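You operate a simulated robot arm through the tools that you are given. There is no shell and no other tool. Be economical: measure what you need, move in short steps, check, and stop when the job is done.

You are at the controls of a simulated two-armed robot. One attempt, no reset.

JOB
Take the checked cloth from the hall end of the long worktop and lay it out flat on the wall end of the table.

It is judged by the outcome, as a careful person would: the job done as asked, and still so three seconds after it is handed in. It fails if anything else is knocked over, pushed out of place, dropped, spilled or broken. Flat cloth is picked up by pressing the open fingertips on it (5 to 10 N) and closing them slowly along it; thin cloth reads only 2 to 8 mm in the jaws.

ROBOT AND FRAMES
Two 7-joint arms with two-finger parallel grippers on one trunk, on a base that drives. Base frame: it is fixed to the floor where the robot stands at the start and does not move with it; the origin is under the middle of the robot, x ahead of it, y to its left, z up. Readings come in mm, degrees, newtons and seconds.
The left shoulder is at the start at [70, 163, 1070], the right one opposite. With the tool pointing down near the work surface each hand reaches from about 400 to 880 mm from the robot's upright axis, wherever it stands, measured 20 degrees to its own side. Places, roughly: wall end of the table [-1200, -100, 800]. Payload 3.43 kg a hand.
The tool frame of a hand sits at the grasp point between the pads (the TCP): z along the fingers, y along the line on which they close. The tips reach 34 mm beyond it. The gripper opens to 128 mm. The fingers are 24 mm wide and 12 mm thick; the gripper's body (48 by 130 mm) begins 96 mm behind the TCP.
Orientation is that of the tool frame in the base frame, as [roll, pitch, yaw] about the fixed x, y, z axes, in that order (R = Rz(yaw) Ry(pitch) Rx(roll)). With the fingers straight down and closing along the base's y, the tool's x points along the base's -x, its y along +y and its z along -z.

CONTROLS
- The arms move only by the tool servo_tool. It takes "left_steps", "right_steps" or both (then of equal length, played together; a hand with none holds still); each is a list of rows, each a list of 7 numbers: the finger opening in cm, from 0 to 12.8, then the shift along the tool's x, y, z in units of 500 mm (1.0 is 500 mm), then the turn, a rotation vector about the tool's x, y, z in units of 90 degrees (1.0 is 90 degrees). In form: [[hand, dx, dy, dz, ax, ay, az], ...]. A call has 1 to 20 rows; each row is the pose to reach, as a shift and turn from the pose commanded when the call began, along the tool's axes at that moment. A call with a number of a shift or a turn outside -1 to 1 is refused whole. Each row takes 0.2 s and may step no farther than 50 mm and 8.6 degrees from the row before; otherwise, or with a gripper value out of range, the whole call is refused. Where a pose cannot be reached the arm comes as near as it can. A force on the tool above 40 N (or 10 N above the force at the start of the call, whichever is more), or a blocked arm, ends the call early, and 0.2 s more pass. The fingers move at their own pace (about 153 mm/s each) and stop on an object; they squeeze with about 38 N. The grip force told is the motor's: it shows also when the fingers shut on nothing. Time passes only in rows, and 0.2 s behind the last, so rows that repeat a pose let the fingers close. It gives the time, the measured TCP pose, the force on the tool (base axes), the opening and the grip force at its end, in the units of the frame above (readings bear some noise), with the torque about the TCP (base axes, N m) and any sound that the robot's microphone picked up.
- Cameras (640 x 400 px; columns grow to the right, rows downward): "scene" is now at [104.9, -10.5, 1254.5]; the picture's right is [-0.16, -0.99, 0.00], its down [-0.92, 0.15, -0.36] and it looks along [0.36, -0.06, -0.93] (base axes); focal length 214 px, centre (320, 200). "left" rides on the left gripper at [76, 11, -160] in its tool frame; the picture's right is [-0.15, 0.99, 0.00], its down [-0.88, -0.13, -0.46] and it looks along [-0.45, -0.07, 0.89] (tool axes); focal length 234 px, centre (320, 200). "right" rides on the right gripper at [76, -11, -160] in its tool frame; the picture's right is [0.15, 0.99, 0.00], its down [-0.88, 0.13, -0.46] and it looks along [-0.45, 0.07, 0.89] (tool axes); focal length 234 px, centre (320, 200). There is no depth. A picture from a camera that has moved, and an enlarged one, comes with that camera's place and axes in the base frame and with its lens.
- camera(camera): a new picture of that camera. It takes no simulated time.
- lift_body(by): slides the trunk up (or, below 0, down) by that many mm; the arms and the scene camera ride with it, the base frame stays. It gives what a move gives, with no picture.
- roll_base(legs): drives the robot by 1 to 6 legs, each [ahead, left, turn to the left] in mm, mm and degrees, along the robot's own axes; the way and the turn of a leg run together, so that a leg with both is an arc; at most 1500 mm and 180 degrees a leg. The arms and the cameras ride along, it lands a little off, and it stops where it bumps. It gives what a move gives.
- aim_head(pan, tilt): turns the head with the scene camera to pan (to the left, within 86 degrees either way) and tilt (down, from -29 to 69), counted from straight ahead of the robot. It gives what a move gives.
- inspect(camera, box): a new picture of the part [left, top, right, bottom] of that camera's present view, enlarged. It takes no simulated time.
- finish_job(): hands the job in; it is judged then, once.

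Work in short steps. Places have to be worked out from the pictures, the camera data and where the tool is seen: move nearer, look again, correct. Check each grasp and each placing, and mend what went wrong. You have 120 turns and 88 pictures in all, those below and enlarged ones among them. Open the grippers and draw the arms clear of the work before you hand the job in, unless the task says otherwise; then end with one line.

The tools are called as a command line: name --argument value ..., lists and objects as JSON in quotes. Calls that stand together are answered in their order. servo_tool: Moves the arms, as the interface text tells. Its arguments: {"type":"object","properties":{"left_steps":{"type":"array"},"right_steps":{"type":"array"}},"required":[]} The other tools are called the same way: lift_body (by) slides the trunk up or down; roll_base (legs) drives the base; aim_head (pan, tilt) turns the head that bears the scene camera; camera (camera) takes a picture; inspect (camera, box) takes an enlarged picture of a part of a camera's view; finish_job () hands the job in.

At the start:

```text
time_s: 0.0
left_tool_pos: [522.4, -14.3, 1038.1]
left_tool_rot: [-180.0, -0.1, -179.9]
left_contact_force: [0.3, 1.0, 0.1]
left_moment: [0.0, -0.03, 0.01]
left_grip_width: 128.2
left_grip_force: 0.1
right_tool_pos: [250.7, -363.2, 1123.0]
right_tool_rot: [179.9, 0.0, -179.9]
right_contact_force: [0.8, -0.2, -0.6]
right_moment: [0.02, -0.02, 0.0]
right_grip_width: 128.1
right_grip_force: 0.1
trunk travel left (down, up): [-550.0, 390.0]
robot x, y, heading: [1.5, 1.4, -0.1]
head pan, tilt: [-9.4, 68.8]
```

scene: 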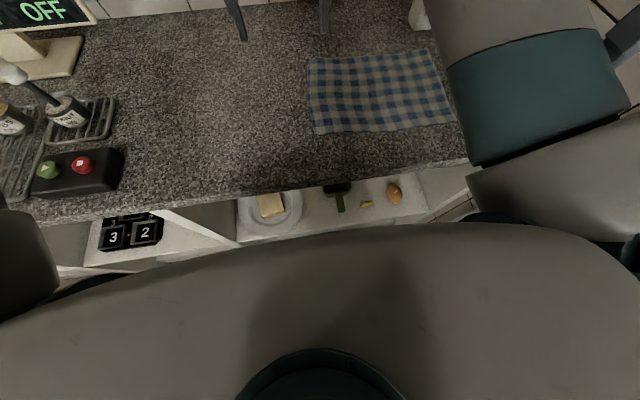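
right: 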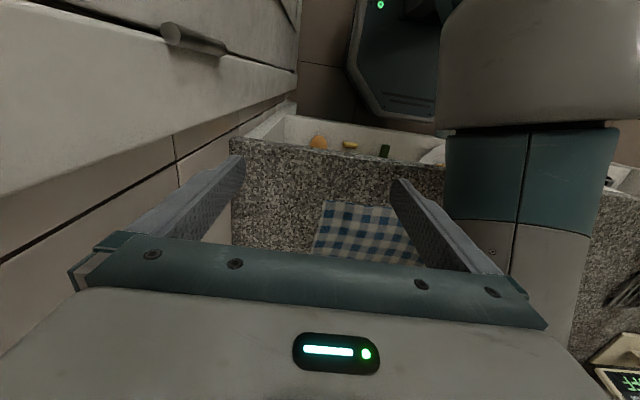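
left: 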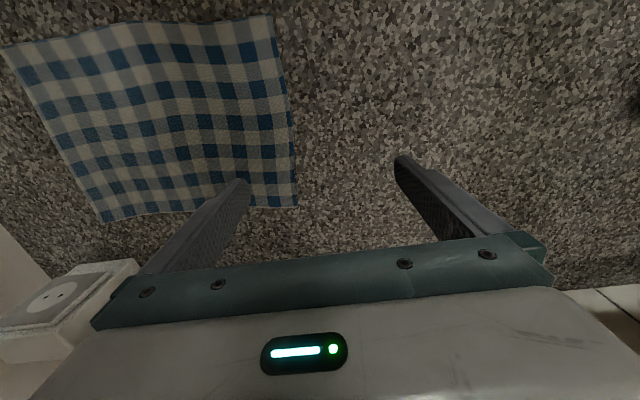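

The two views agree with a worktop height near z≈900, with the cloth spanning about x 370–600 and y −50 to −350. Before moving I'll look around with the head.

aim_head --pan -80 --tilt 35

camera --camera "scene"

aim_head --pan -25 --tilt 40

camera --camera "scene"

aim_head --pan 85 --tilt 35

camera --camera "scene"

```text
time_s: 1.4
left_tool_pos: [521.2, -14.7, 1036.6]
left_tool_rot: [-180.0, 0.0, -179.9]
left_contact_force: [0.1, 1.1, -0.5]
left_moment: [0.02, -0.03, 0.03]
left_grip_width: 128.2
left_grip_force: 0.0
right_tool_pos: [251.0, -363.6, 1122.4]
right_tool_rot: [179.9, -0.1, 180.0]
right_contact_force: [0.1, -0.4, 0.5]
right_moment: [-0.02, -0.02, 0.01]
right_grip_width: 128.0
right_grip_force: 0.1
trunk travel left (down, up): [-550.0, 390.0]
robot x, y, heading: [-2.6, 1.2, -0.3]
head pan, tilt: [-80.0, 35.0]
```

```text
84 pictures are left
camera scene: at [65.1, -88.1, 1298.2], right [-0.98, -0.17, 0.0], down [-0.1, 0.57, -0.82], along [0.14, -0.81, -0.57], focal length 214 px, centre (320, 200)
```

scene: 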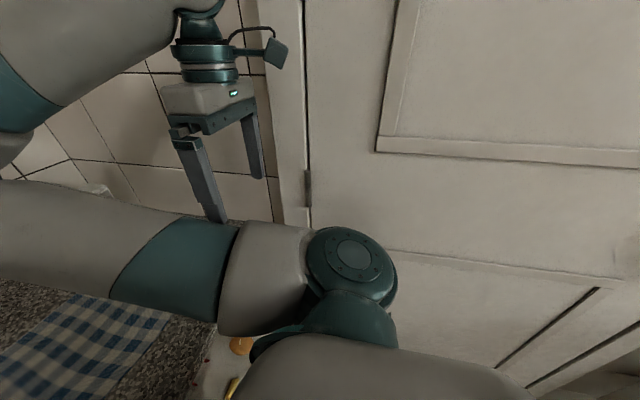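

```text
time_s: 2.7
left_tool_pos: [521.4, -14.6, 1037.0]
left_tool_rot: [180.0, -0.1, -179.9]
left_contact_force: [0.5, -0.3, 0.3]
left_moment: [-0.03, -0.02, 0.02]
left_grip_width: 128.1
left_grip_force: 0.0
right_tool_pos: [250.4, -362.3, 1122.5]
right_tool_rot: [179.8, 0.1, 179.9]
right_contact_force: [0.5, -0.3, -0.2]
right_moment: [-0.02, 0.0, 0.01]
right_grip_width: 128.2
right_grip_force: 0.1
trunk travel left (down, up): [-550.0, 390.0]
robot x, y, heading: [-1.6, -1.0, -0.1]
head pan, tilt: [-25.0, 40.0]
```

```text
83 pictures are left
camera scene: at [126.7, -37.4, 1290.6], right [-0.42, -0.91, 0.0], down [-0.58, 0.27, -0.77], along [0.69, -0.32, -0.64], focal length 214 px, centre (320, 200)
```

scene: 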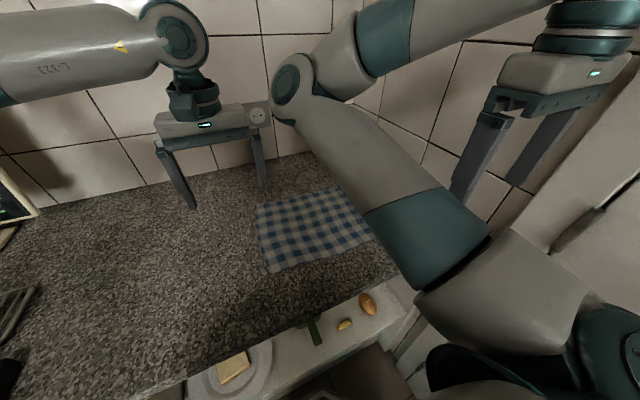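

```text
time_s: 4.5
left_tool_pos: [521.2, -14.6, 1037.1]
left_tool_rot: [179.9, 0.1, -179.9]
left_contact_force: [-0.3, 0.0, -0.1]
left_moment: [-0.05, 0.03, 0.01]
left_grip_width: 127.9
left_grip_force: 0.1
right_tool_pos: [250.2, -363.0, 1122.5]
right_tool_rot: [179.9, 0.0, 180.0]
right_contact_force: [-0.4, 0.1, 0.6]
right_moment: [-0.02, 0.01, -0.01]
right_grip_width: 128.0
right_grip_force: 0.1
trunk travel left (down, up): [-550.0, 390.0]
robot x, y, heading: [3.1, 1.3, -0.1]
head pan, tilt: [85.0, 35.0]
```

```text
82 pictures are left
camera scene: at [57.5, 86.3, 1298.2], right [1.0, -0.09, 0.0], down [-0.05, -0.57, -0.82], along [0.07, 0.82, -0.57], focal length 214 px, centre (320, 200)
```

scene: 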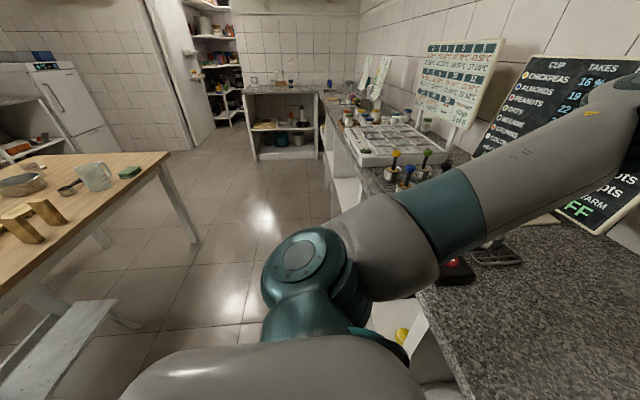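

The table lies behind at about x≤−750, and the wall on the right is close. I'll back off 120 mm so that both near cloth corners are within reach, then look at them again.

roll_base --legs '[[-120, 0, 0]]'

aim_head --pan -20 --tilt 50

camera --camera "scene"

camera --camera "left"

```text
time_s: 5.8
left_tool_pos: [398.3, -14.8, 1037.5]
left_tool_rot: [180.0, 0.1, -179.9]
left_contact_force: [-0.1, 0.2, 0.3]
left_moment: [0.01, -0.02, 0.05]
left_grip_width: 128.0
left_grip_force: 0.1
right_tool_pos: [126.8, -362.5, 1123.2]
right_tool_rot: [179.9, 0.0, -180.0]
right_contact_force: [-0.4, -0.8, -0.7]
right_moment: [0.01, -0.02, 0.0]
right_grip_width: 128.0
right_grip_force: 0.0
trunk travel left (down, up): [-550.0, 390.0]
robot x, y, heading: [-123.0, 0.9, 0.1]
head pan, tilt: [85.0, 35.0]
```

```text
time_s: 7.6
left_tool_pos: [399.2, -14.2, 1037.8]
left_tool_rot: [-180.0, -0.1, -180.0]
left_contact_force: [-0.3, -0.2, 0.1]
left_moment: [-0.01, 0.0, 0.02]
left_grip_width: 128.0
left_grip_force: 0.1
right_tool_pos: [127.1, -363.1, 1123.3]
right_tool_rot: [179.9, 0.0, -180.0]
right_contact_force: [1.4, 0.2, -0.4]
right_moment: [0.04, 0.01, -0.03]
right_grip_width: 127.9
right_grip_force: 0.1
trunk travel left (down, up): [-550.0, 390.0]
robot x, y, heading: [-119.8, -0.7, -0.0]
head pan, tilt: [-20.0, 50.0]
```

```text
81 pictures are left
camera scene: at [-0.5, -27.7, 1276.5], right [-0.34, -0.94, 0.0], down [-0.72, 0.26, -0.64], along [0.6, -0.22, -0.77], focal length 214 px, centre (320, 200)
```

scene: 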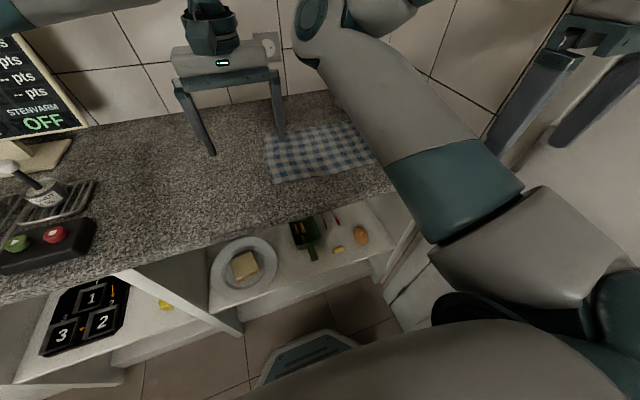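

```text
80 pictures are left
camera left: at [323.3, -2.6, 1196.4], right [0.14, 0.99, 0.0], down [0.88, -0.13, 0.46], along [0.45, -0.07, -0.89], focal length 234 px, centre (320, 200)
```

left: 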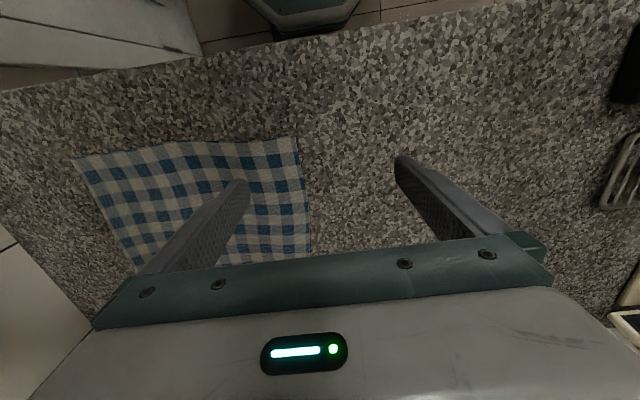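

From both views the near edge runs from about (380,−40) to (370,−332) at z≈905. I'll bring both hands above points just inside these corners, with fingers partly open.

servo_tool --left_steps '[[4, 0, -0.05, 0, 0, 0, 0], [4, -0.002, -0.102, 0, 0, 0, 0], [4, -0.002, -0.102, 0, 0, 0, 0], [4, -0.002, -0.102, 0, 0, 0, 0], [4, -0.002, -0.102, 0, 0, 0, 0], [4, -0.002, -0.102, 0, 0, 0, 0], [4, -0.002, -0.102, 0.05, 0, 0, 0], [4, -0.002, -0.102, 0.1, 0, 0, 0], [4, -0.002, -0.102, 0.12, 0, 0, 0], [4, -0.002, -0.102, 0.12, 0, 0, 0], [4, -0.002, -0.102, 0.12, 0, 0, 0]]' --right_steps '[[4, -0.09, 0.02, 0, 0, 0, 0], [4, -0.18, 0.04, 0, 0, 0, 0], [4, -0.27, 0.06, 0, 0, 0, 0], [4, -0.36, 0.08, 0, 0, 0, 0], [4, -0.45, 0.1, 0, 0, 0, 0], [4, -0.526, 0.11, 0.02, 0, 0, 0], [4, -0.526, 0.11, 0.1, 0, 0, 0], [4, -0.526, 0.11, 0.18, 0, 0, 0], [4, -0.526, 0.11, 0.26, 0, 0, 0], [4, -0.526, 0.11, 0.29, 0, 0, 0], [4, -0.526, 0.11, 0.29, 0, 0, 0]]'

camera --camera "left"

camera --camera "right"

```text
time_s: 8.1
left_tool_pos: [411.9, -26.9, 1034.5]
left_tool_rot: [179.5, -0.2, -177.8]
left_contact_force: [3.5, 0.8, -2.0]
left_moment: [-0.04, 0.48, 0.24]
left_grip_width: 39.9
left_grip_force: 0.0
right_tool_pos: [175.5, -354.8, 1122.3]
right_tool_rot: [179.8, 0.0, 179.2]
right_contact_force: [0.8, 0.0, 0.3]
right_moment: [-0.02, 0.05, 0.01]
right_grip_width: 40.2
right_grip_force: 0.0
right hand out of reach, approached as far as the arm can: row 2
trunk travel left (down, up): [-550.0, 390.0]
robot x, y, heading: [-118.9, 1.4, 0.2]
head pan, tilt: [-20.0, 50.0]
stopped in row 2 (left hand): the force on the tool passed its limit (the readings are from after the stop); the commanded pose is now the measured one
```

```text
79 pictures are left
camera left: at [336.1, -19.5, 1194.1], right [0.11, 0.99, 0.01], down [0.89, -0.1, 0.45], along [0.45, -0.04, -0.89], focal length 234 px, centre (320, 200)
```

left: 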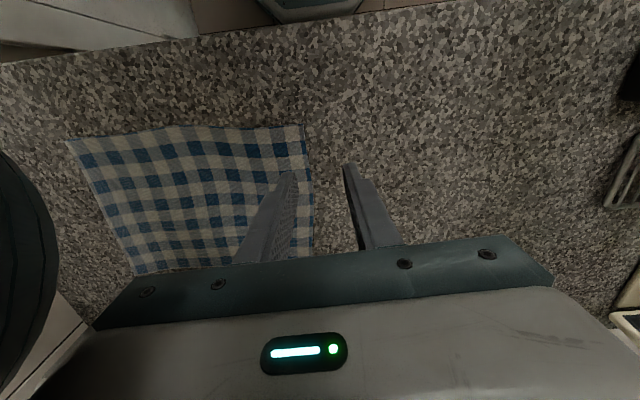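

```text
78 pictures are left
camera right: at [98.3, -365.5, 1282.4], right [-0.13, 0.99, 0.0], down [0.88, 0.12, 0.46], along [0.45, 0.06, -0.89], focal length 234 px, centre (320, 200)
```

right: 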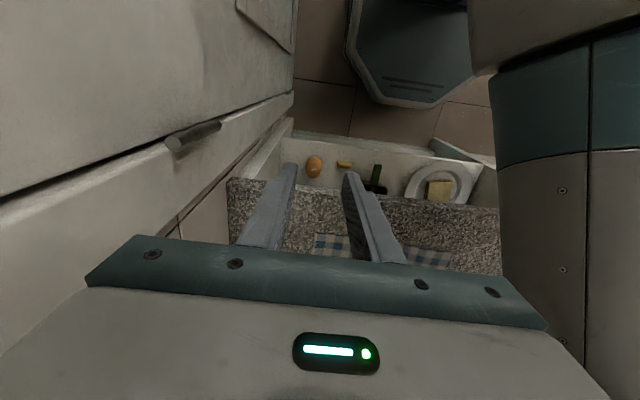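

The left hand touched the right arm's elbow, which is folded in front. I'll move the left hand clear to the left first.

servo_tool --left_steps '[[4, 0, 0.08, 0, 0, 0, 0], [4, 0, 0.17, 0, 0, 0, 0], [4, 0, 0.26, 0, 0, 0, 0], [4, 0, 0.35, 0, 0, 0, 0], [4, 0, 0.4, 0, 0, 0, 0], [4, 0, 0.4, 0, 0, 0, 0]]'

servo_tool --right_steps '[[4, -0.08, 0.02, 0, 0, 0, 0], [4, -0.16, 0.04, 0, 0, 0, 0], [4, -0.24, 0.06, 0, 0, 0, 0], [4, -0.32, 0.07, 0, 0, 0, 0], [4, -0.38, 0.08, 0, 0, 0, 0], [4, -0.43, 0.09, 0, 0, 0, 0], [4, -0.43, 0.09, 0, 0, 0, 0]]'

camera --camera "scene"

```text
time_s: 9.5
left_tool_pos: [402.3, 172.1, 1039.2]
left_tool_rot: [179.6, 0.0, -178.1]
left_contact_force: [-0.6, 0.2, -0.2]
left_moment: [-0.01, 0.0, -0.02]
left_grip_width: 39.9
left_grip_force: 0.1
right_tool_pos: [173.5, -355.9, 1122.6]
right_tool_rot: [179.7, 0.2, 179.3]
right_contact_force: [-0.4, -0.8, 0.8]
right_moment: [0.03, 0.0, -0.01]
right_grip_width: 40.0
right_grip_force: 0.0
trunk travel left (down, up): [-550.0, 390.0]
robot x, y, heading: [-124.5, 1.2, 0.0]
head pan, tilt: [-20.0, 50.0]
```

```text
time_s: 11.1
left_tool_pos: [402.2, 172.0, 1039.3]
left_tool_rot: [179.5, 0.1, -178.0]
left_contact_force: [-0.2, -0.4, 0.0]
left_moment: [-0.02, 0.0, 0.01]
left_grip_width: 40.1
left_grip_force: 0.1
right_tool_pos: [378.9, -393.2, 1127.3]
right_tool_rot: [179.8, 0.1, 179.2]
right_contact_force: [-0.7, -1.0, 0.8]
right_moment: [-0.02, 0.0, -0.02]
right_grip_width: 39.8
right_grip_force: 0.1
right hand out of reach, approached as far as the arm can: row 1, 2, 3, 4, 5, 6, 7
trunk travel left (down, up): [-550.0, 390.0]
robot x, y, heading: [-121.6, 0.2, -0.1]
head pan, tilt: [-20.0, 50.0]
```

```text
77 pictures are left
camera scene: at [-0.5, -27.8, 1276.4], right [-0.34, -0.94, 0.0], down [-0.72, 0.26, -0.64], along [0.6, -0.22, -0.77], focal length 214 px, centre (320, 200)
```

scene: 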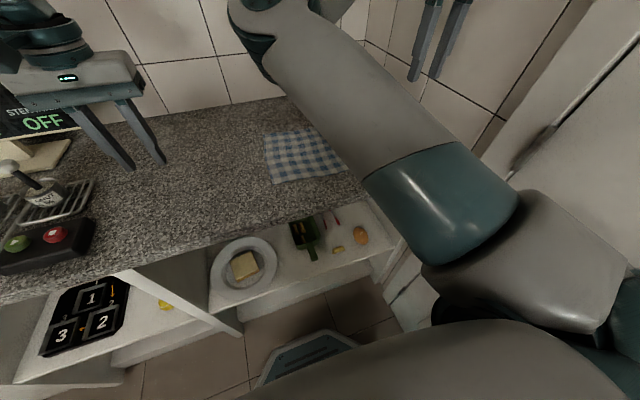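

The right hand stopped short at y≈−393 near shoulder height. I'll lower it, where the arm has better reach, while steering toward y≈−310.

servo_tool --right_steps '[[4, 0, 0.02, 0.08, 0, 0, 0], [4, 0, 0.05, 0.16, 0, 0, 0], [4, 0, 0.1, 0.22, 0, 0, 0], [4, -0.01, 0.15, 0.27, 0, 0, 0], [4, -0.02, 0.16, 0.3, 0, 0, 0], [4, -0.02, 0.16, 0.3, 0, 0, 0]]'

camera --camera "scene"

camera --camera "right"

```text
time_s: 12.5
left_tool_pos: [402.5, 173.1, 1039.5]
left_tool_rot: [179.4, 0.0, -178.0]
left_contact_force: [0.3, -0.5, -0.1]
left_moment: [-0.01, -0.06, -0.04]
left_grip_width: 39.9
left_grip_force: 0.1
right_tool_pos: [417.0, -394.0, 984.7]
right_tool_rot: [179.7, 0.3, 179.2]
right_contact_force: [0.4, -0.1, 0.1]
right_moment: [0.04, 0.0, 0.0]
right_grip_width: 40.1
right_grip_force: 0.2
right hand out of reach, approached as far as the arm can: row 1, 2, 3, 4, 5, 6
trunk travel left (down, up): [-550.0, 390.0]
robot x, y, heading: [-122.6, -1.4, 0.0]
head pan, tilt: [-20.0, 50.0]
```

```text
76 pictures are left
camera scene: at [-1.5, -27.7, 1276.6], right [-0.34, -0.94, 0.0], down [-0.72, 0.26, -0.64], along [0.6, -0.22, -0.77], focal length 214 px, centre (320, 200)
```

scene: 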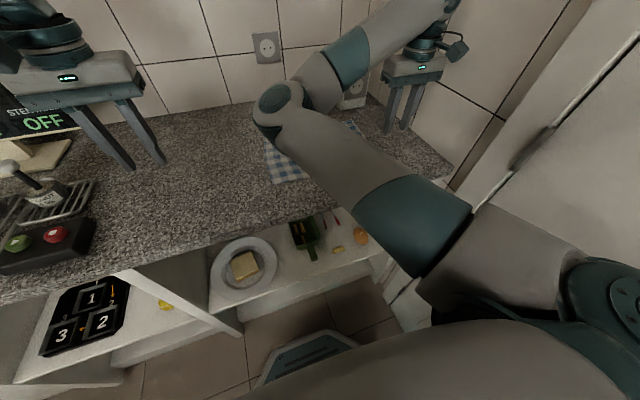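

```text
75 pictures are left
camera right: at [339.1, -404.2, 1143.5], right [-0.13, 0.99, 0.0], down [0.88, 0.12, 0.46], along [0.46, 0.06, -0.89], focal length 234 px, centre (320, 200)
```

right: 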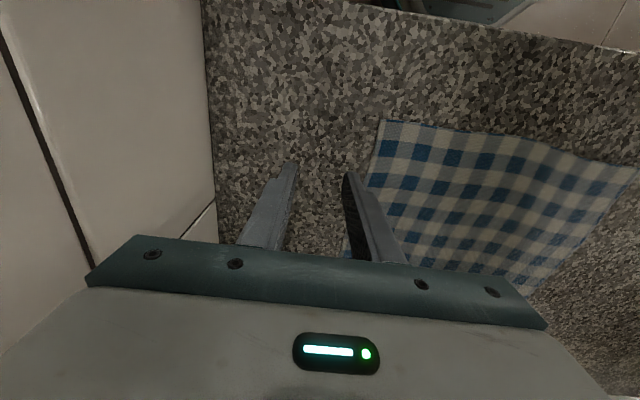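

The right hand hangs at y≈−394 with its elbow inward; probably a wrist limit. I'll test whether yawing the tool frees it.

servo_tool --right_steps '[[4, 0, 0.03, 0, 0, 0, 0.08], [4, 0, 0.06, 0, 0, 0, 0.16], [4, 0.02, 0.1, 0, 0, 0, 0.25], [4, 0.02, 0.1, 0, 0, 0, 0.25]]'

```text
time_s: 13.5
left_tool_pos: [402.1, 172.0, 1040.2]
left_tool_rot: [179.5, 0.0, -178.0]
left_contact_force: [-0.1, 0.6, -0.2]
left_moment: [0.01, 0.0, 0.0]
left_grip_width: 40.0
left_grip_force: 0.0
right_tool_pos: [428.7, -391.2, 980.4]
right_tool_rot: [179.6, 0.2, 156.8]
right_contact_force: [0.4, -0.6, 0.4]
right_moment: [-0.01, -0.01, -0.01]
right_grip_width: 40.1
right_grip_force: 0.2
right hand out of reach, approached as far as the arm can: row 1, 2, 3, 4
trunk travel left (down, up): [-550.0, 390.0]
robot x, y, heading: [-123.3, -3.7, 0.0]
head pan, tilt: [-20.0, 50.0]
```

No gain. I'll probe extending farther out (over the cloth, at safe height) to see whether the arm unfolds there.

servo_tool --right_steps '[[4, -0.03, 0.0, -0.08, 0, 0, -0.08], [4, -0.1, 0.0, -0.1, 0, 0, -0.16], [4, -0.17, 0.0, -0.1, 0, 0, -0.25], [4, -0.2, 0.0, -0.1, 0, 0, -0.25], [4, -0.2, 0.0, -0.1, 0, 0, -0.25]]'

camera --camera "scene"

```text
time_s: 14.7
left_tool_pos: [401.5, 171.9, 1038.4]
left_tool_rot: [179.5, -0.1, -178.0]
left_contact_force: [0.5, 0.1, 0.4]
left_moment: [0.01, 0.01, 0.03]
left_grip_width: 39.9
left_grip_force: 0.0
right_tool_pos: [520.8, -430.8, 1029.9]
right_tool_rot: [179.7, 0.1, 179.2]
right_contact_force: [-0.3, 0.0, 0.5]
right_moment: [0.0, 0.0, 0.0]
right_grip_width: 39.8
right_grip_force: 0.1
trunk travel left (down, up): [-550.0, 390.0]
robot x, y, heading: [-122.1, -0.6, -0.4]
head pan, tilt: [-20.0, 50.0]
```

```text
74 pictures are left
camera scene: at [-0.5, -27.8, 1276.4], right [-0.34, -0.94, 0.0], down [-0.72, 0.26, -0.64], along [0.6, -0.22, -0.77], focal length 214 px, centre (320, 200)
```

scene: 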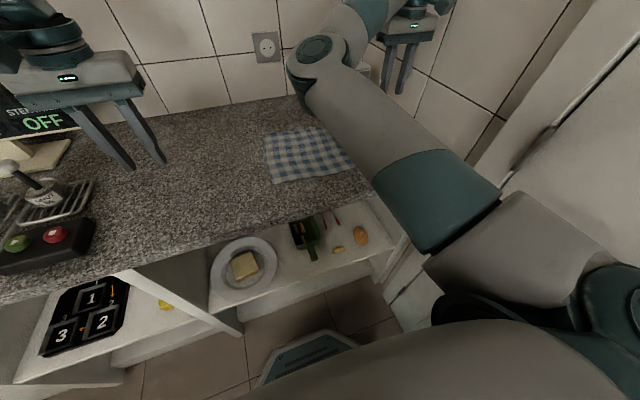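

That reached exactly, so commands restart from the reached pose. Now I test moving left (+y) from this extended pose.

servo_tool --right_steps '[[4, 0, 0.06, 0, 0, 0, 0], [4, 0, 0.12, 0, 0, 0, 0], [4, 0, 0.18, 0, 0, 0, 0], [4, 0, 0.24, 0, 0, 0, 0], [4, 0, 0.24, 0, 0, 0, 0]]'

```text
time_s: 15.9
left_tool_pos: [402.7, 171.4, 1039.4]
left_tool_rot: [179.4, -0.1, -178.0]
left_contact_force: [0.1, 0.4, -0.4]
left_moment: [0.0, -0.01, 0.02]
left_grip_width: 40.0
left_grip_force: 0.1
right_tool_pos: [526.1, -344.9, 1031.0]
right_tool_rot: [179.7, 0.3, 179.2]
right_contact_force: [0.2, 0.7, -0.5]
right_moment: [-0.01, 0.05, 0.0]
right_grip_width: 39.8
right_grip_force: 0.1
right hand out of reach, approached as far as the arm can: row 3, 4, 5
trunk travel left (down, up): [-550.0, 390.0]
robot x, y, heading: [-119.8, 0.3, 0.2]
head pan, tilt: [-20.0, 50.0]
```

The right arm is folded elbow-inward, which blocks the left hand's spot. I'll pull both hands back, back off, and turn into the open aisle to unfold that arm safely.

servo_tool --left_steps '[[4, 0.05, 0, 0, 0, 0, 0], [4, 0.1, 0, 0, 0, 0, 0], [4, 0.15, 0, 0, 0, 0, 0], [4, 0.2, 0, 0, 0, 0, 0], [4, 0.2, 0, 0, 0, 0, 0], [4, 0.2, 0, 0, 0, 0, 0], [4, 0.2, 0, 0, 0, 0, 0], [4, 0.2, 0, 0, 0, 0, 0], [4, 0.2, 0, 0, 0, 0, 0], [4, 0.2, 0, 0, 0, 0, 0]]' --right_steps '[[4, 0.03, -0.06, -0.03, 0, 0, 0], [4, 0.11, -0.1, -0.05, 0, 0, 0], [4, 0.2, -0.1, -0.08, 0, 0, 0], [4, 0.29, -0.1, -0.1, 0, 0, 0], [4, 0.38, -0.09, -0.12, 0, 0, 0], [4, 0.47, -0.08, -0.14, 0, 0, 0], [4, 0.56, -0.06, -0.16, 0, 0, 0], [4, 0.65, -0.04, -0.18, 0, 0, 0], [4, 0.72, -0.03, -0.18, 0, 0, 0], [4, 0.72, -0.03, -0.18, 0, 0, 0]]'

roll_base --legs '[[-130, 0, 0], [0, 0, 70]]'

aim_head --pan 0 --tilt 35

camera --camera "scene"

```text
time_s: 18.1
left_tool_pos: [303.6, 167.3, 1036.6]
left_tool_rot: [179.5, -0.1, -177.9]
left_contact_force: [0.2, -0.2, 0.1]
left_moment: [0.0, 0.0, 0.01]
left_grip_width: 40.1
left_grip_force: 0.0
right_tool_pos: [165.2, -354.3, 1119.9]
right_tool_rot: [179.6, 0.3, 179.4]
right_contact_force: [-0.3, 0.2, 0.0]
right_moment: [-0.01, 0.0, 0.0]
right_grip_width: 39.7
right_grip_force: 0.1
right hand out of reach, approached as far as the arm can: row 5, 6, 7
trunk travel left (down, up): [-550.0, 390.0]
robot x, y, heading: [-122.3, 2.8, -0.0]
head pan, tilt: [-20.0, 50.0]
```

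```text
time_s: 22.3
left_tool_pos: [-252.5, 457.3, 1039.2]
left_tool_rot: [179.5, 0.0, -110.0]
left_contact_force: [0.8, -0.3, 0.0]
left_moment: [0.0, 0.01, 0.05]
left_grip_width: 40.0
left_grip_force: 0.0
right_tool_pos: [180.4, 133.8, 1120.3]
right_tool_rot: [179.7, 0.2, -112.8]
right_contact_force: [-0.4, -0.9, 1.3]
right_moment: [-0.01, -0.02, 0.01]
right_grip_width: 39.9
right_grip_force: 0.1
trunk travel left (down, up): [-550.0, 390.0]
robot x, y, heading: [-254.9, -0.7, 67.9]
head pan, tilt: [-20.0, 50.0]
```

```text
time_s: 23.2
left_tool_pos: [-250.9, 457.2, 1037.6]
left_tool_rot: [179.5, 0.0, -110.0]
left_contact_force: [-0.2, -0.9, 1.0]
left_moment: [0.02, 0.0, 0.05]
left_grip_width: 39.9
left_grip_force: 0.1
right_tool_pos: [180.6, 134.4, 1119.4]
right_tool_rot: [179.6, 0.2, -112.7]
right_contact_force: [-1.1, -0.1, 0.0]
right_moment: [-0.01, 0.0, 0.02]
right_grip_width: 40.0
right_grip_force: 0.0
trunk travel left (down, up): [-550.0, 390.0]
robot x, y, heading: [-260.5, 1.2, 68.2]
head pan, tilt: [0.0, 35.0]
```

```text
73 pictures are left
camera scene: at [-204.7, 126.9, 1298.1], right [0.93, -0.38, 0.0], down [-0.22, -0.53, -0.82], along [0.31, 0.76, -0.57], focal length 214 px, centre (320, 200)
```

scene: 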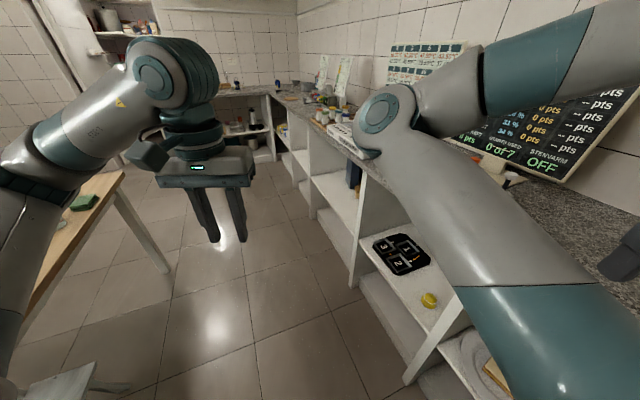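

I turn a bit further so the right side has room, then rotate the right tool to point inward (fingers to robot-left), which should drive the elbow outward.

roll_base --legs '[[0, 0, 30]]'

servo_tool --right_steps '[[4, -0.05, 0, 0, -0.09, 0, 0], [4, -0.1, 0, 0, -0.18, 0, 0], [4, -0.15, 0, 0, -0.27, 0, 0], [4, -0.2, 0, 0, -0.36, 0, 0], [4, -0.25, 0, 0, -0.45, 0, 0], [4, -0.3, 0, 0, -0.54, 0, 0], [4, -0.35, 0, 0, -0.63, 0, 0], [4, -0.4, 0, 0, -0.72, 0, 0], [4, -0.42, 0, 0, -0.8, 0, 0], [4, -0.42, 0, 0, -0.88, 0, 0], [4, -0.42, 0, 0, -0.95, 0, 0], [4, -0.42, 0, 0, -0.95, 0, 0]]'

camera --camera "scene"

```text
time_s: 25.0
left_tool_pos: [-477.5, 401.0, 1036.9]
left_tool_rot: [179.6, 0.0, -80.6]
left_contact_force: [0.0, -0.4, -0.5]
left_moment: [0.03, -0.01, -0.01]
left_grip_width: 39.7
left_grip_force: 0.0
right_tool_pos: [57.3, 332.1, 1119.6]
right_tool_rot: [179.8, 0.2, -83.2]
right_contact_force: [-0.2, 0.0, 0.2]
right_moment: [0.02, -0.01, 0.0]
right_grip_width: 39.6
right_grip_force: 0.0
trunk travel left (down, up): [-550.0, 390.0]
robot x, y, heading: [-252.2, -2.2, 97.7]
head pan, tilt: [0.0, 35.0]
```

```text
time_s: 27.6
left_tool_pos: [-479.0, 400.6, 1037.5]
left_tool_rot: [179.5, 0.1, -80.5]
left_contact_force: [-1.0, -0.3, 0.9]
left_moment: [-0.01, -0.04, -0.01]
left_grip_width: 39.8
left_grip_force: 0.0
right_tool_pos: [32.5, 538.9, 1122.0]
right_tool_rot: [94.1, 0.2, -83.2]
right_contact_force: [-0.3, 0.8, 0.4]
right_moment: [0.08, -0.01, 0.02]
right_grip_width: 39.9
right_grip_force: 0.0
trunk travel left (down, up): [-550.0, 390.0]
robot x, y, heading: [-257.5, -0.0, 97.3]
head pan, tilt: [0.0, 35.0]
```

```text
72 pictures are left
camera scene: at [-275.3, 135.6, 1298.2], right [0.99, 0.13, 0.0], down [0.08, -0.57, -0.82], along [-0.11, 0.81, -0.57], focal length 214 px, centre (320, 200)
```

scene: 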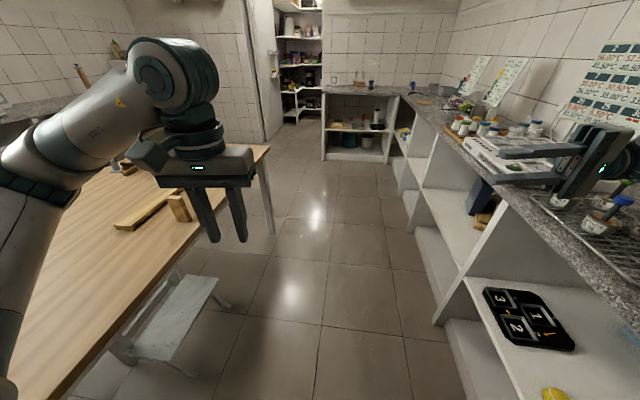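

The elbow left the front space. Now I rotate the tool back to pointing down and see if the elbow stays out.

servo_tool --right_steps '[[4, 0, 0, 0, 0.09, 0, 0], [4, 0, 0, 0.02, 0.18, 0, 0], [4, 0, 0, 0.04, 0.27, 0, 0], [4, 0, 0, 0.06, 0.36, 0, 0], [4, 0, 0, 0.08, 0.45, 0, 0], [4, 0, 0, 0.1, 0.54, 0, 0], [4, 0, 0, 0.12, 0.63, 0, 0], [4, 0, 0, 0.14, 0.72, 0, 0], [4, 0, 0, 0.16, 0.8, 0, 0], [4, 0, 0, 0.18, 0.88, 0, 0], [4, 0, 0, 0.2, 0.954, 0, 0], [4, 0, 0, 0.2, 0.954, 0, 0]]'

camera --camera "scene"

```text
time_s: 29.4
left_tool_pos: [-479.7, 403.2, 1035.9]
left_tool_rot: [179.5, -0.1, -80.5]
left_contact_force: [-0.3, 0.3, -0.6]
left_moment: [-0.05, -0.03, 0.02]
left_grip_width: 40.1
left_grip_force: 0.1
right_tool_pos: [-22.2, 525.6, 973.6]
right_tool_rot: [158.4, -18.8, -85.0]
right_contact_force: [-0.8, 0.7, 0.1]
right_moment: [-0.05, 0.0, 0.04]
right_grip_width: 40.2
right_grip_force: 0.0
trunk travel left (down, up): [-550.0, 390.0]
robot x, y, heading: [-254.4, -4.0, 97.5]
head pan, tilt: [0.0, 35.0]
stopped in row 9 (right hand): the arm was blocked; the commanded pose is now the measured one
```

```text
71 pictures are left
camera scene: at [-276.4, 139.3, 1297.5], right [0.99, 0.13, 0.0], down [0.08, -0.57, -0.82], along [-0.11, 0.81, -0.58], focal length 214 px, centre (320, 200)
```

scene: 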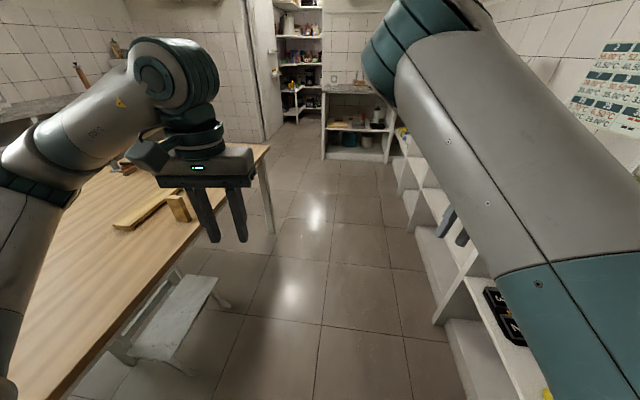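

A link is now close to the head and blocked. I'll ease the hand forward and outward away from the body and look again.

servo_tool --right_steps '[[4, -0.06, -0.023, -0.03, 0, 0, 0], [4, -0.12, -0.046, -0.06, 0, 0, 0], [4, -0.18, -0.07, -0.09, 0, 0, 0], [4, -0.18, -0.07, -0.09, 0, 0, 0]]'

aim_head --pan -30 --tilt 30

camera --camera "scene"

camera --camera "left"

```text
time_s: 30.4
left_tool_pos: [-478.2, 399.9, 1038.6]
left_tool_rot: [179.5, 0.1, -80.6]
left_contact_force: [-0.6, 0.7, -0.3]
left_moment: [-0.02, -0.01, 0.01]
left_grip_width: 40.2
left_grip_force: 0.0
right_tool_pos: [18.4, 622.2, 977.1]
right_tool_rot: [158.4, -18.5, -84.7]
right_contact_force: [-0.2, -0.1, 0.1]
right_moment: [0.03, 0.0, -0.01]
right_grip_width: 40.0
right_grip_force: 0.1
trunk travel left (down, up): [-550.0, 390.0]
robot x, y, heading: [-258.3, 2.7, 97.4]
head pan, tilt: [0.0, 35.0]
```

```text
time_s: 31.4
left_tool_pos: [-477.8, 400.3, 1037.8]
left_tool_rot: [179.5, 0.1, -80.6]
left_contact_force: [0.3, 0.5, -0.7]
left_moment: [0.0, -0.01, 0.0]
left_grip_width: 40.0
left_grip_force: 0.1
right_tool_pos: [20.2, 623.3, 976.0]
right_tool_rot: [158.3, -18.5, -84.8]
right_contact_force: [0.1, 0.1, 0.6]
right_moment: [-0.01, 0.0, 0.02]
right_grip_width: 39.6
right_grip_force: 0.1
trunk travel left (down, up): [-550.0, 390.0]
robot x, y, heading: [-250.9, -1.2, 97.4]
head pan, tilt: [-30.0, 30.0]
```

```text
70 pictures are left
camera scene: at [-228.4, 131.6, 1306.0], right [0.92, -0.38, 0.0], down [-0.19, -0.46, -0.87], along [0.33, 0.8, -0.5], focal length 214 px, centre (320, 200)
```

scene: 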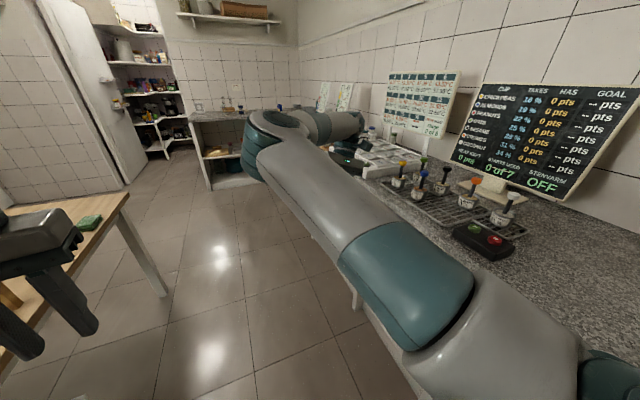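

```text
69 pictures are left
camera left: at [-474.5, 323.8, 1196.5], right [-1.0, -0.02, 0.01], down [-0.01, 0.89, 0.46], along [-0.02, 0.46, -0.89], focal length 234 px, centre (320, 200)
```

left: 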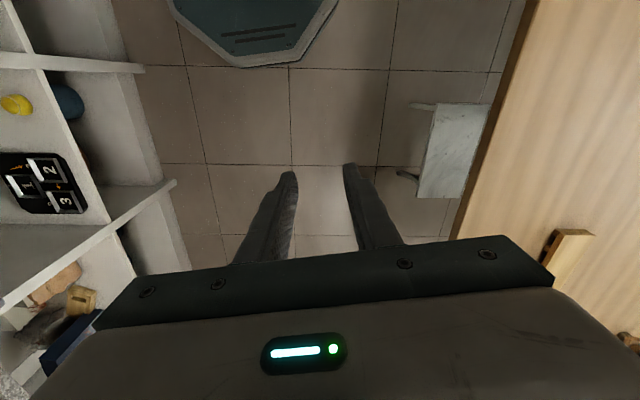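

Elbow still inward. The trick needs the hand more central: I go back to fingers-left, slide the hand to the front of the chest, then rotate down there.

servo_tool --right_steps '[[4, 0, 0, -0.03, -0.085, -0.014, -0.022], [4, 0, 0, -0.06, -0.17, -0.028, -0.045], [4, 0, 0, -0.09, -0.256, -0.041, -0.068], [4, 0, 0, -0.12, -0.341, -0.055, -0.09], [4, 0, 0, -0.12, -0.426, -0.069, -0.113], [4, 0, 0, -0.12, -0.511, -0.083, -0.135], [4, 0, 0, -0.12, -0.596, -0.096, -0.158], [4, 0, 0, -0.12, -0.68, -0.11, -0.18], [4, 0, 0, -0.12, -0.706, -0.114, -0.187], [4, 0, 0, -0.12, -0.706, -0.114, -0.187]]'

camera --camera "scene"

```text
time_s: 33.6
left_tool_pos: [-476.9, 400.7, 1038.0]
left_tool_rot: [179.5, 0.0, -80.6]
left_contact_force: [-0.1, -0.2, -0.6]
left_moment: [-0.01, 0.02, 0.0]
left_grip_width: 40.0
left_grip_force: 0.0
right_tool_pos: [27.9, 606.0, 1028.6]
right_tool_rot: [96.0, 0.2, -85.2]
right_contact_force: [0.0, -1.0, -0.2]
right_moment: [0.02, 0.01, 0.02]
right_grip_width: 40.0
right_grip_force: 0.0
right hand out of reach, approached as far as the arm can: row 8, 9, 10
trunk travel left (down, up): [-550.0, 390.0]
robot x, y, heading: [-258.0, 2.5, 97.9]
head pan, tilt: [-30.0, 30.0]
```

```text
68 pictures are left
camera scene: at [-228.3, 131.7, 1306.0], right [0.92, -0.38, 0.0], down [-0.19, -0.46, -0.87], along [0.33, 0.8, -0.5], focal length 214 px, centre (320, 200)
```

scene: 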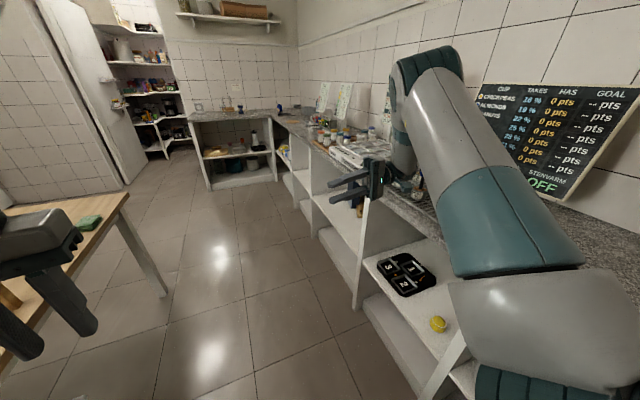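

Now the elbow is up and out. I slide the hand 220 mm toward the centre, keeping this posture.

servo_tool --right_steps '[[4, 0, 0.01, 0.07, 0, 0, 0], [4, 0, 0.02, 0.14, 0, 0, 0], [4, 0, 0.03, 0.21, 0, 0, 0], [4, 0, 0.04, 0.28, 0, 0, 0], [4, 0, 0.04, 0.35, 0, 0, 0], [4, 0, 0.04, 0.42, 0, 0, 0], [4, 0, 0.04, 0.44, 0, 0, 0]]'

servo_tool --right_steps '[[4, 0, 0, 0, 0.09, 0, 0], [4, 0, 0, 0, 0.18, 0, 0], [4, 0, 0, 0, 0.27, 0, 0], [4, 0, 0, 0, 0.36, 0, 0], [4, 0, 0, 0, 0.45, 0, 0], [4, 0, 0, 0, 0.45, 0, 0]]'

camera --camera "scene"

```text
time_s: 35.2
left_tool_pos: [-477.4, 400.0, 1036.9]
left_tool_rot: [179.5, 0.2, -80.5]
left_contact_force: [0.3, -0.8, 0.0]
left_moment: [0.01, 0.0, 0.04]
left_grip_width: 39.7
left_grip_force: 0.0
right_tool_pos: [-180.4, 589.1, 1025.2]
right_tool_rot: [98.3, 0.4, -86.1]
right_contact_force: [1.2, -0.4, 0.4]
right_moment: [0.02, -0.02, -0.02]
right_grip_width: 39.8
right_grip_force: 0.0
right hand out of reach, approached as far as the arm can: row 5, 6, 7
trunk travel left (down, up): [-550.0, 390.0]
robot x, y, heading: [-255.7, -3.1, 97.5]
head pan, tilt: [-30.0, 30.0]
```

```text
time_s: 36.5
left_tool_pos: [-477.9, 399.9, 1037.3]
left_tool_rot: [179.4, 0.1, -80.7]
left_contact_force: [-0.6, 0.1, -0.3]
left_moment: [0.03, -0.01, 0.02]
left_grip_width: 39.8
left_grip_force: 0.1
right_tool_pos: [-165.4, 578.5, 940.6]
right_tool_rot: [136.2, -9.6, -87.0]
right_contact_force: [-0.1, 0.0, -0.1]
right_moment: [0.04, 0.0, 0.0]
right_grip_width: 40.1
right_grip_force: 0.0
trunk travel left (down, up): [-550.0, 390.0]
robot x, y, heading: [-253.4, -1.9, 97.5]
head pan, tilt: [-30.0, 30.0]
stopped in row 6 (right hand): the arm was blocked; the commanded pose is now the measured one
```

```text
67 pictures are left
camera scene: at [-228.5, 131.5, 1306.0], right [0.92, -0.38, 0.0], down [-0.19, -0.46, -0.87], along [0.33, 0.8, -0.5], focal length 214 px, centre (320, 200)
```

scene: 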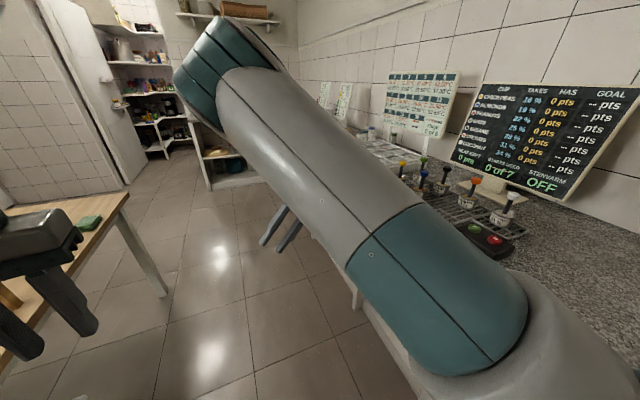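

Blocked by the upper arm near the head. I reverse to fingers-left and then bring the hand closer to the body (X≈400, like the left hand's mirror), where the elbow should go outward.

servo_tool --right_steps '[[4, 0.005, 0.02, -0.02, -0.08, 0.01, 0], [4, 0.01, 0.05, -0.05, -0.16, 0.02, 0], [4, 0.015, 0.08, -0.08, -0.24, 0.04, 0], [4, 0.02, 0.11, -0.11, -0.32, 0.06, 0], [4, 0.03, 0.137, -0.142, -0.4, 0.08, 0], [4, 0.033, 0.137, -0.142, -0.46, 0.1, 0], [4, 0.033, 0.137, -0.142, -0.46, 0.1, 0]]'

camera --camera "scene"

```text
time_s: 38.1
left_tool_pos: [-476.9, 399.0, 1037.4]
left_tool_rot: [179.5, 0.1, -80.7]
left_contact_force: [0.6, 0.9, 0.0]
left_moment: [-0.01, 0.05, 0.04]
left_grip_width: 39.9
left_grip_force: 0.1
right_tool_pos: [-155.8, 572.7, 1036.6]
right_tool_rot: [100.7, -12.6, -81.6]
right_contact_force: [-0.5, 0.2, 0.3]
right_moment: [-0.01, -0.01, -0.02]
right_grip_width: 40.0
right_grip_force: 0.0
right hand out of reach, approached as far as the arm can: row 5, 6, 7
trunk travel left (down, up): [-550.0, 390.0]
robot x, y, heading: [-256.7, 0.1, 97.4]
head pan, tilt: [-30.0, 30.0]
```

```text
66 pictures are left
camera scene: at [-227.6, 131.4, 1306.0], right [0.92, -0.38, 0.0], down [-0.19, -0.46, -0.87], along [0.33, 0.8, -0.5], focal length 214 px, centre (320, 200)
```

scene: 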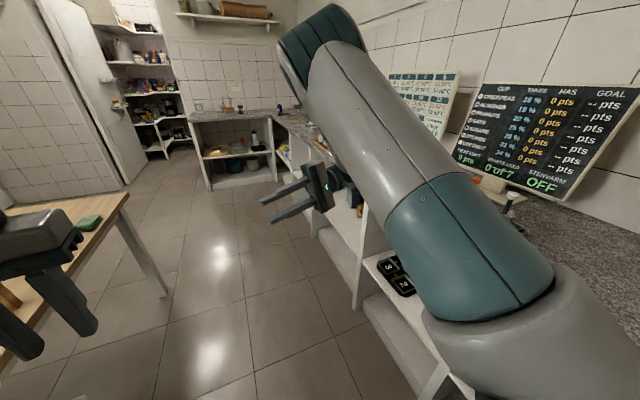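

I bring the hand back toward the body while yawing fingers from left toward forward-left, so the forearm comes from behind-right and the elbow goes outward.

servo_tool --right_steps '[[4, 0.03, 0, 0, 0, -0.08, 0], [4, 0.06, 0, 0, 0, -0.16, 0], [4, 0.09, 0, 0, 0, -0.24, 0], [4, 0.12, 0, 0, 0, -0.32, 0], [4, 0.15, 0, 0, 0, -0.4, 0], [4, 0.18, 0, 0, 0, -0.48, 0], [4, 0.2, 0, 0, 0, -0.5, 0], [4, 0.2, 0, 0, 0, -0.5, 0]]'

camera --camera "scene"

```text
time_s: 39.9
left_tool_pos: [-478.0, 400.1, 1037.3]
left_tool_rot: [179.5, 0.0, -80.6]
left_contact_force: [0.5, -0.3, 0.8]
left_moment: [0.0, 0.03, 0.03]
left_grip_width: 39.7
left_grip_force: 0.1
right_tool_pos: [-122.9, 525.1, 1063.5]
right_tool_rot: [106.4, -2.3, -126.4]
right_contact_force: [-0.2, -0.2, 0.5]
right_moment: [-0.01, 0.01, 0.0]
right_grip_width: 40.0
right_grip_force: 0.1
right hand out of reach, approached as far as the arm can: row 6, 7, 8
trunk travel left (down, up): [-550.0, 390.0]
robot x, y, heading: [-254.5, -2.5, 97.4]
head pan, tilt: [-30.0, 30.0]
```

```text
65 pictures are left
camera scene: at [-228.2, 131.6, 1306.0], right [0.92, -0.38, 0.0], down [-0.19, -0.46, -0.87], along [0.33, 0.8, -0.5], focal length 214 px, centre (320, 200)
```

scene: 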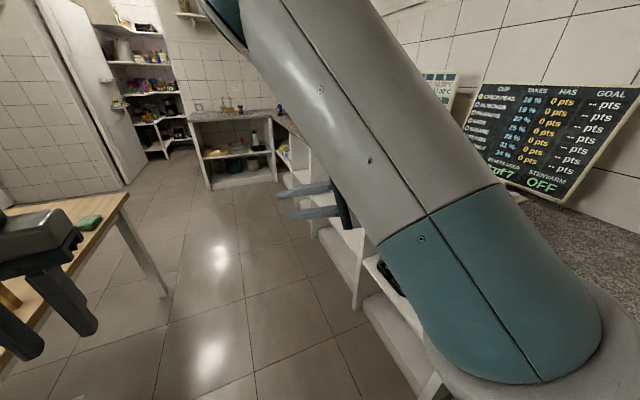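

Elbow-up crowds the head. Instead I'll raise the trunk, so the shoulder sits well above the hands and the elbow passes high over the other hand, and bring the right tool back down to the right front.

lift_body --by 250

servo_tool --right_steps '[[4, -0.029, -0.041, -0.013, 0.071, 0.027, -0.039], [4, -0.057, -0.081, -0.027, 0.143, 0.053, -0.079], [4, -0.086, -0.122, -0.04, 0.214, 0.08, -0.118], [4, -0.115, -0.163, -0.053, 0.285, 0.106, -0.157], [4, -0.144, -0.204, -0.066, 0.357, 0.133, -0.197], [4, -0.172, -0.244, -0.08, 0.428, 0.159, -0.236], [4, -0.2, -0.285, -0.093, 0.5, 0.186, -0.276], [4, -0.23, -0.326, -0.106, 0.571, 0.212, -0.315], [4, -0.259, -0.367, -0.119, 0.642, 0.239, -0.354], [4, -0.287, -0.407, -0.133, 0.714, 0.265, -0.394], [4, -0.316, -0.448, -0.146, 0.785, 0.292, -0.433], [4, -0.316, -0.448, -0.146, 0.785, 0.292, -0.433]]'

camera --camera "scene"

```text
time_s: 42.5
left_tool_pos: [-478.0, 399.6, 1286.6]
left_tool_rot: [179.6, 0.0, -80.6]
left_contact_force: [0.3, 0.8, 0.7]
left_moment: [-0.02, 0.0, 0.02]
left_grip_width: 39.7
left_grip_force: 0.1
right_tool_pos: [-122.7, 524.7, 1316.2]
right_tool_rot: [106.0, -2.2, -126.2]
right_contact_force: [-0.2, -0.3, -0.4]
right_moment: [-0.01, -0.03, 0.0]
right_grip_width: 40.0
right_grip_force: 0.1
trunk travel left (down, up): [-800.0, 140.0]
robot x, y, heading: [-257.2, 2.5, 97.7]
head pan, tilt: [-30.0, 30.0]
```

```text
time_s: 45.1
left_tool_pos: [-478.4, 399.8, 1288.1]
left_tool_rot: [179.5, 0.2, -80.6]
left_contact_force: [-0.5, 0.1, -0.3]
left_moment: [0.01, 0.02, 0.0]
left_grip_width: 39.9
left_grip_force: 0.0
right_tool_pos: [69.1, 570.2, 1118.8]
right_tool_rot: [-179.3, 0.6, -81.7]
right_contact_force: [-0.6, -0.2, -0.3]
right_moment: [0.02, 0.0, 0.01]
right_grip_width: 39.9
right_grip_force: 0.1
trunk travel left (down, up): [-800.0, 140.0]
robot x, y, heading: [-258.9, 1.8, 97.4]
head pan, tilt: [-30.0, 30.0]
```

```text
64 pictures are left
camera scene: at [-228.1, 131.2, 1556.0], right [0.92, -0.38, 0.0], down [-0.19, -0.46, -0.87], along [0.33, 0.8, -0.5], focal length 214 px, centre (320, 200)
```

scene: 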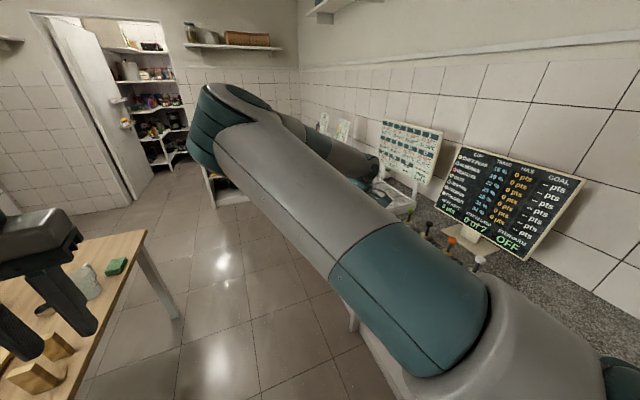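

The right hand is down again and the elbow is now high (~1500). I test moving inward and down to the robot-frame location needed for the right corner.

servo_tool --right_steps '[[4, 0, 0.04, 0.06, 0, 0, 0], [4, 0, 0.08, 0.12, 0, 0, 0], [4, 0, 0.12, 0.18, 0, 0, 0], [4, 0, 0.16, 0.24, 0, 0, 0], [4, 0, 0.2, 0.29, 0, 0, 0], [4, 0, 0.24, 0.29, 0, 0, 0], [4, 0, 0.28, 0.29, 0, 0, 0], [4, 0, 0.28, 0.29, 0, 0, 0]]'

camera --camera "scene"

```text
time_s: 46.9
left_tool_pos: [-476.9, 399.8, 1288.0]
left_tool_rot: [179.4, 0.0, -80.6]
left_contact_force: [0.2, 0.1, -0.5]
left_moment: [-0.02, -0.03, -0.01]
left_grip_width: 39.8
left_grip_force: 0.0
right_tool_pos: [-35.3, 562.2, 971.3]
right_tool_rot: [-179.6, 0.5, -81.7]
right_contact_force: [-0.6, 0.6, 0.0]
right_moment: [0.04, -0.03, 0.0]
right_grip_width: 39.9
right_grip_force: 0.1
right hand out of reach, approached as far as the arm can: row 6, 7, 8
trunk travel left (down, up): [-800.0, 140.0]
robot x, y, heading: [-252.9, -0.1, 97.3]
head pan, tilt: [-30.0, 30.0]
```

```text
63 pictures are left
camera scene: at [-228.3, 131.7, 1556.0], right [0.92, -0.38, 0.0], down [-0.19, -0.46, -0.87], along [0.33, 0.8, -0.5], focal length 214 px, centre (320, 200)
```

scene: 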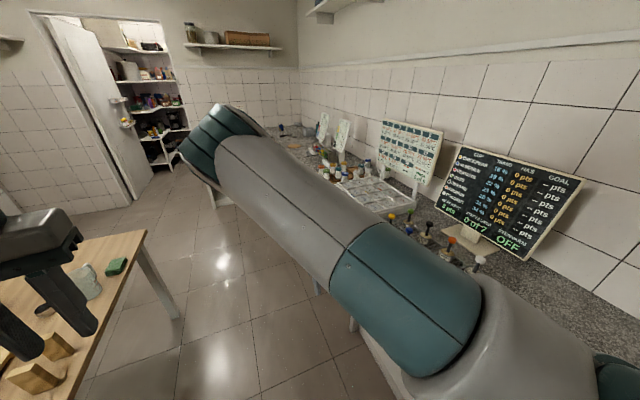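

Right hand now reaches robot-frame (529,−291,971). Here in free space I test the left hand's companion pose (≈(510,−50,985)) for conflicts.

servo_tool --left_steps '[[4, -0.02, 0, 0.09, 0, 0, 0], [4, -0.04, 0, 0.18, 0, 0, 0], [4, -0.06, 0, 0.27, 0, 0, 0], [4, -0.08, 0, 0.36, 0, 0, 0], [4, -0.1, 0, 0.45, 0, 0, 0], [4, -0.12, 0, 0.54, 0, 0, 0], [4, -0.14, -0.05, 0.6, 0, 0, 0], [4, -0.16, -0.12, 0.6, 0, 0, 0], [4, -0.18, -0.19, 0.6, 0, 0, 0], [4, -0.2, -0.26, 0.6, 0, 0, 0], [4, -0.22, -0.33, 0.6, 0, 0, 0], [4, -0.24, -0.4, 0.6, 0, 0, 0], [4, -0.25, -0.43, 0.6, 0, 0, 0], [4, -0.25, -0.43, 0.6, 0, 0, 0]]'

camera --camera "scene"

```text
time_s: 49.9
left_tool_pos: [-288.6, 556.5, 986.0]
left_tool_rot: [179.5, 0.0, -80.6]
left_contact_force: [0.8, -0.1, 0.0]
left_moment: [-0.02, -0.03, -0.05]
left_grip_width: 39.8
left_grip_force: 0.1
right_tool_pos: [-35.3, 562.4, 972.2]
right_tool_rot: [-179.6, 0.4, -81.7]
right_contact_force: [1.3, 0.2, 0.1]
right_moment: [0.03, -0.04, 0.04]
right_grip_width: 39.9
right_grip_force: 0.1
trunk travel left (down, up): [-800.0, 140.0]
robot x, y, heading: [-254.9, -1.1, 97.4]
head pan, tilt: [-30.0, 30.0]
```

```text
62 pictures are left
camera scene: at [-228.6, 131.5, 1556.0], right [0.92, -0.38, 0.0], down [-0.19, -0.46, -0.87], along [0.33, 0.8, -0.5], focal length 214 px, centre (320, 200)
```

scene: 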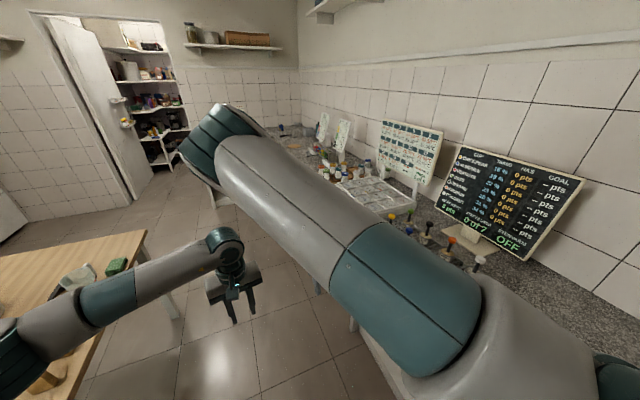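

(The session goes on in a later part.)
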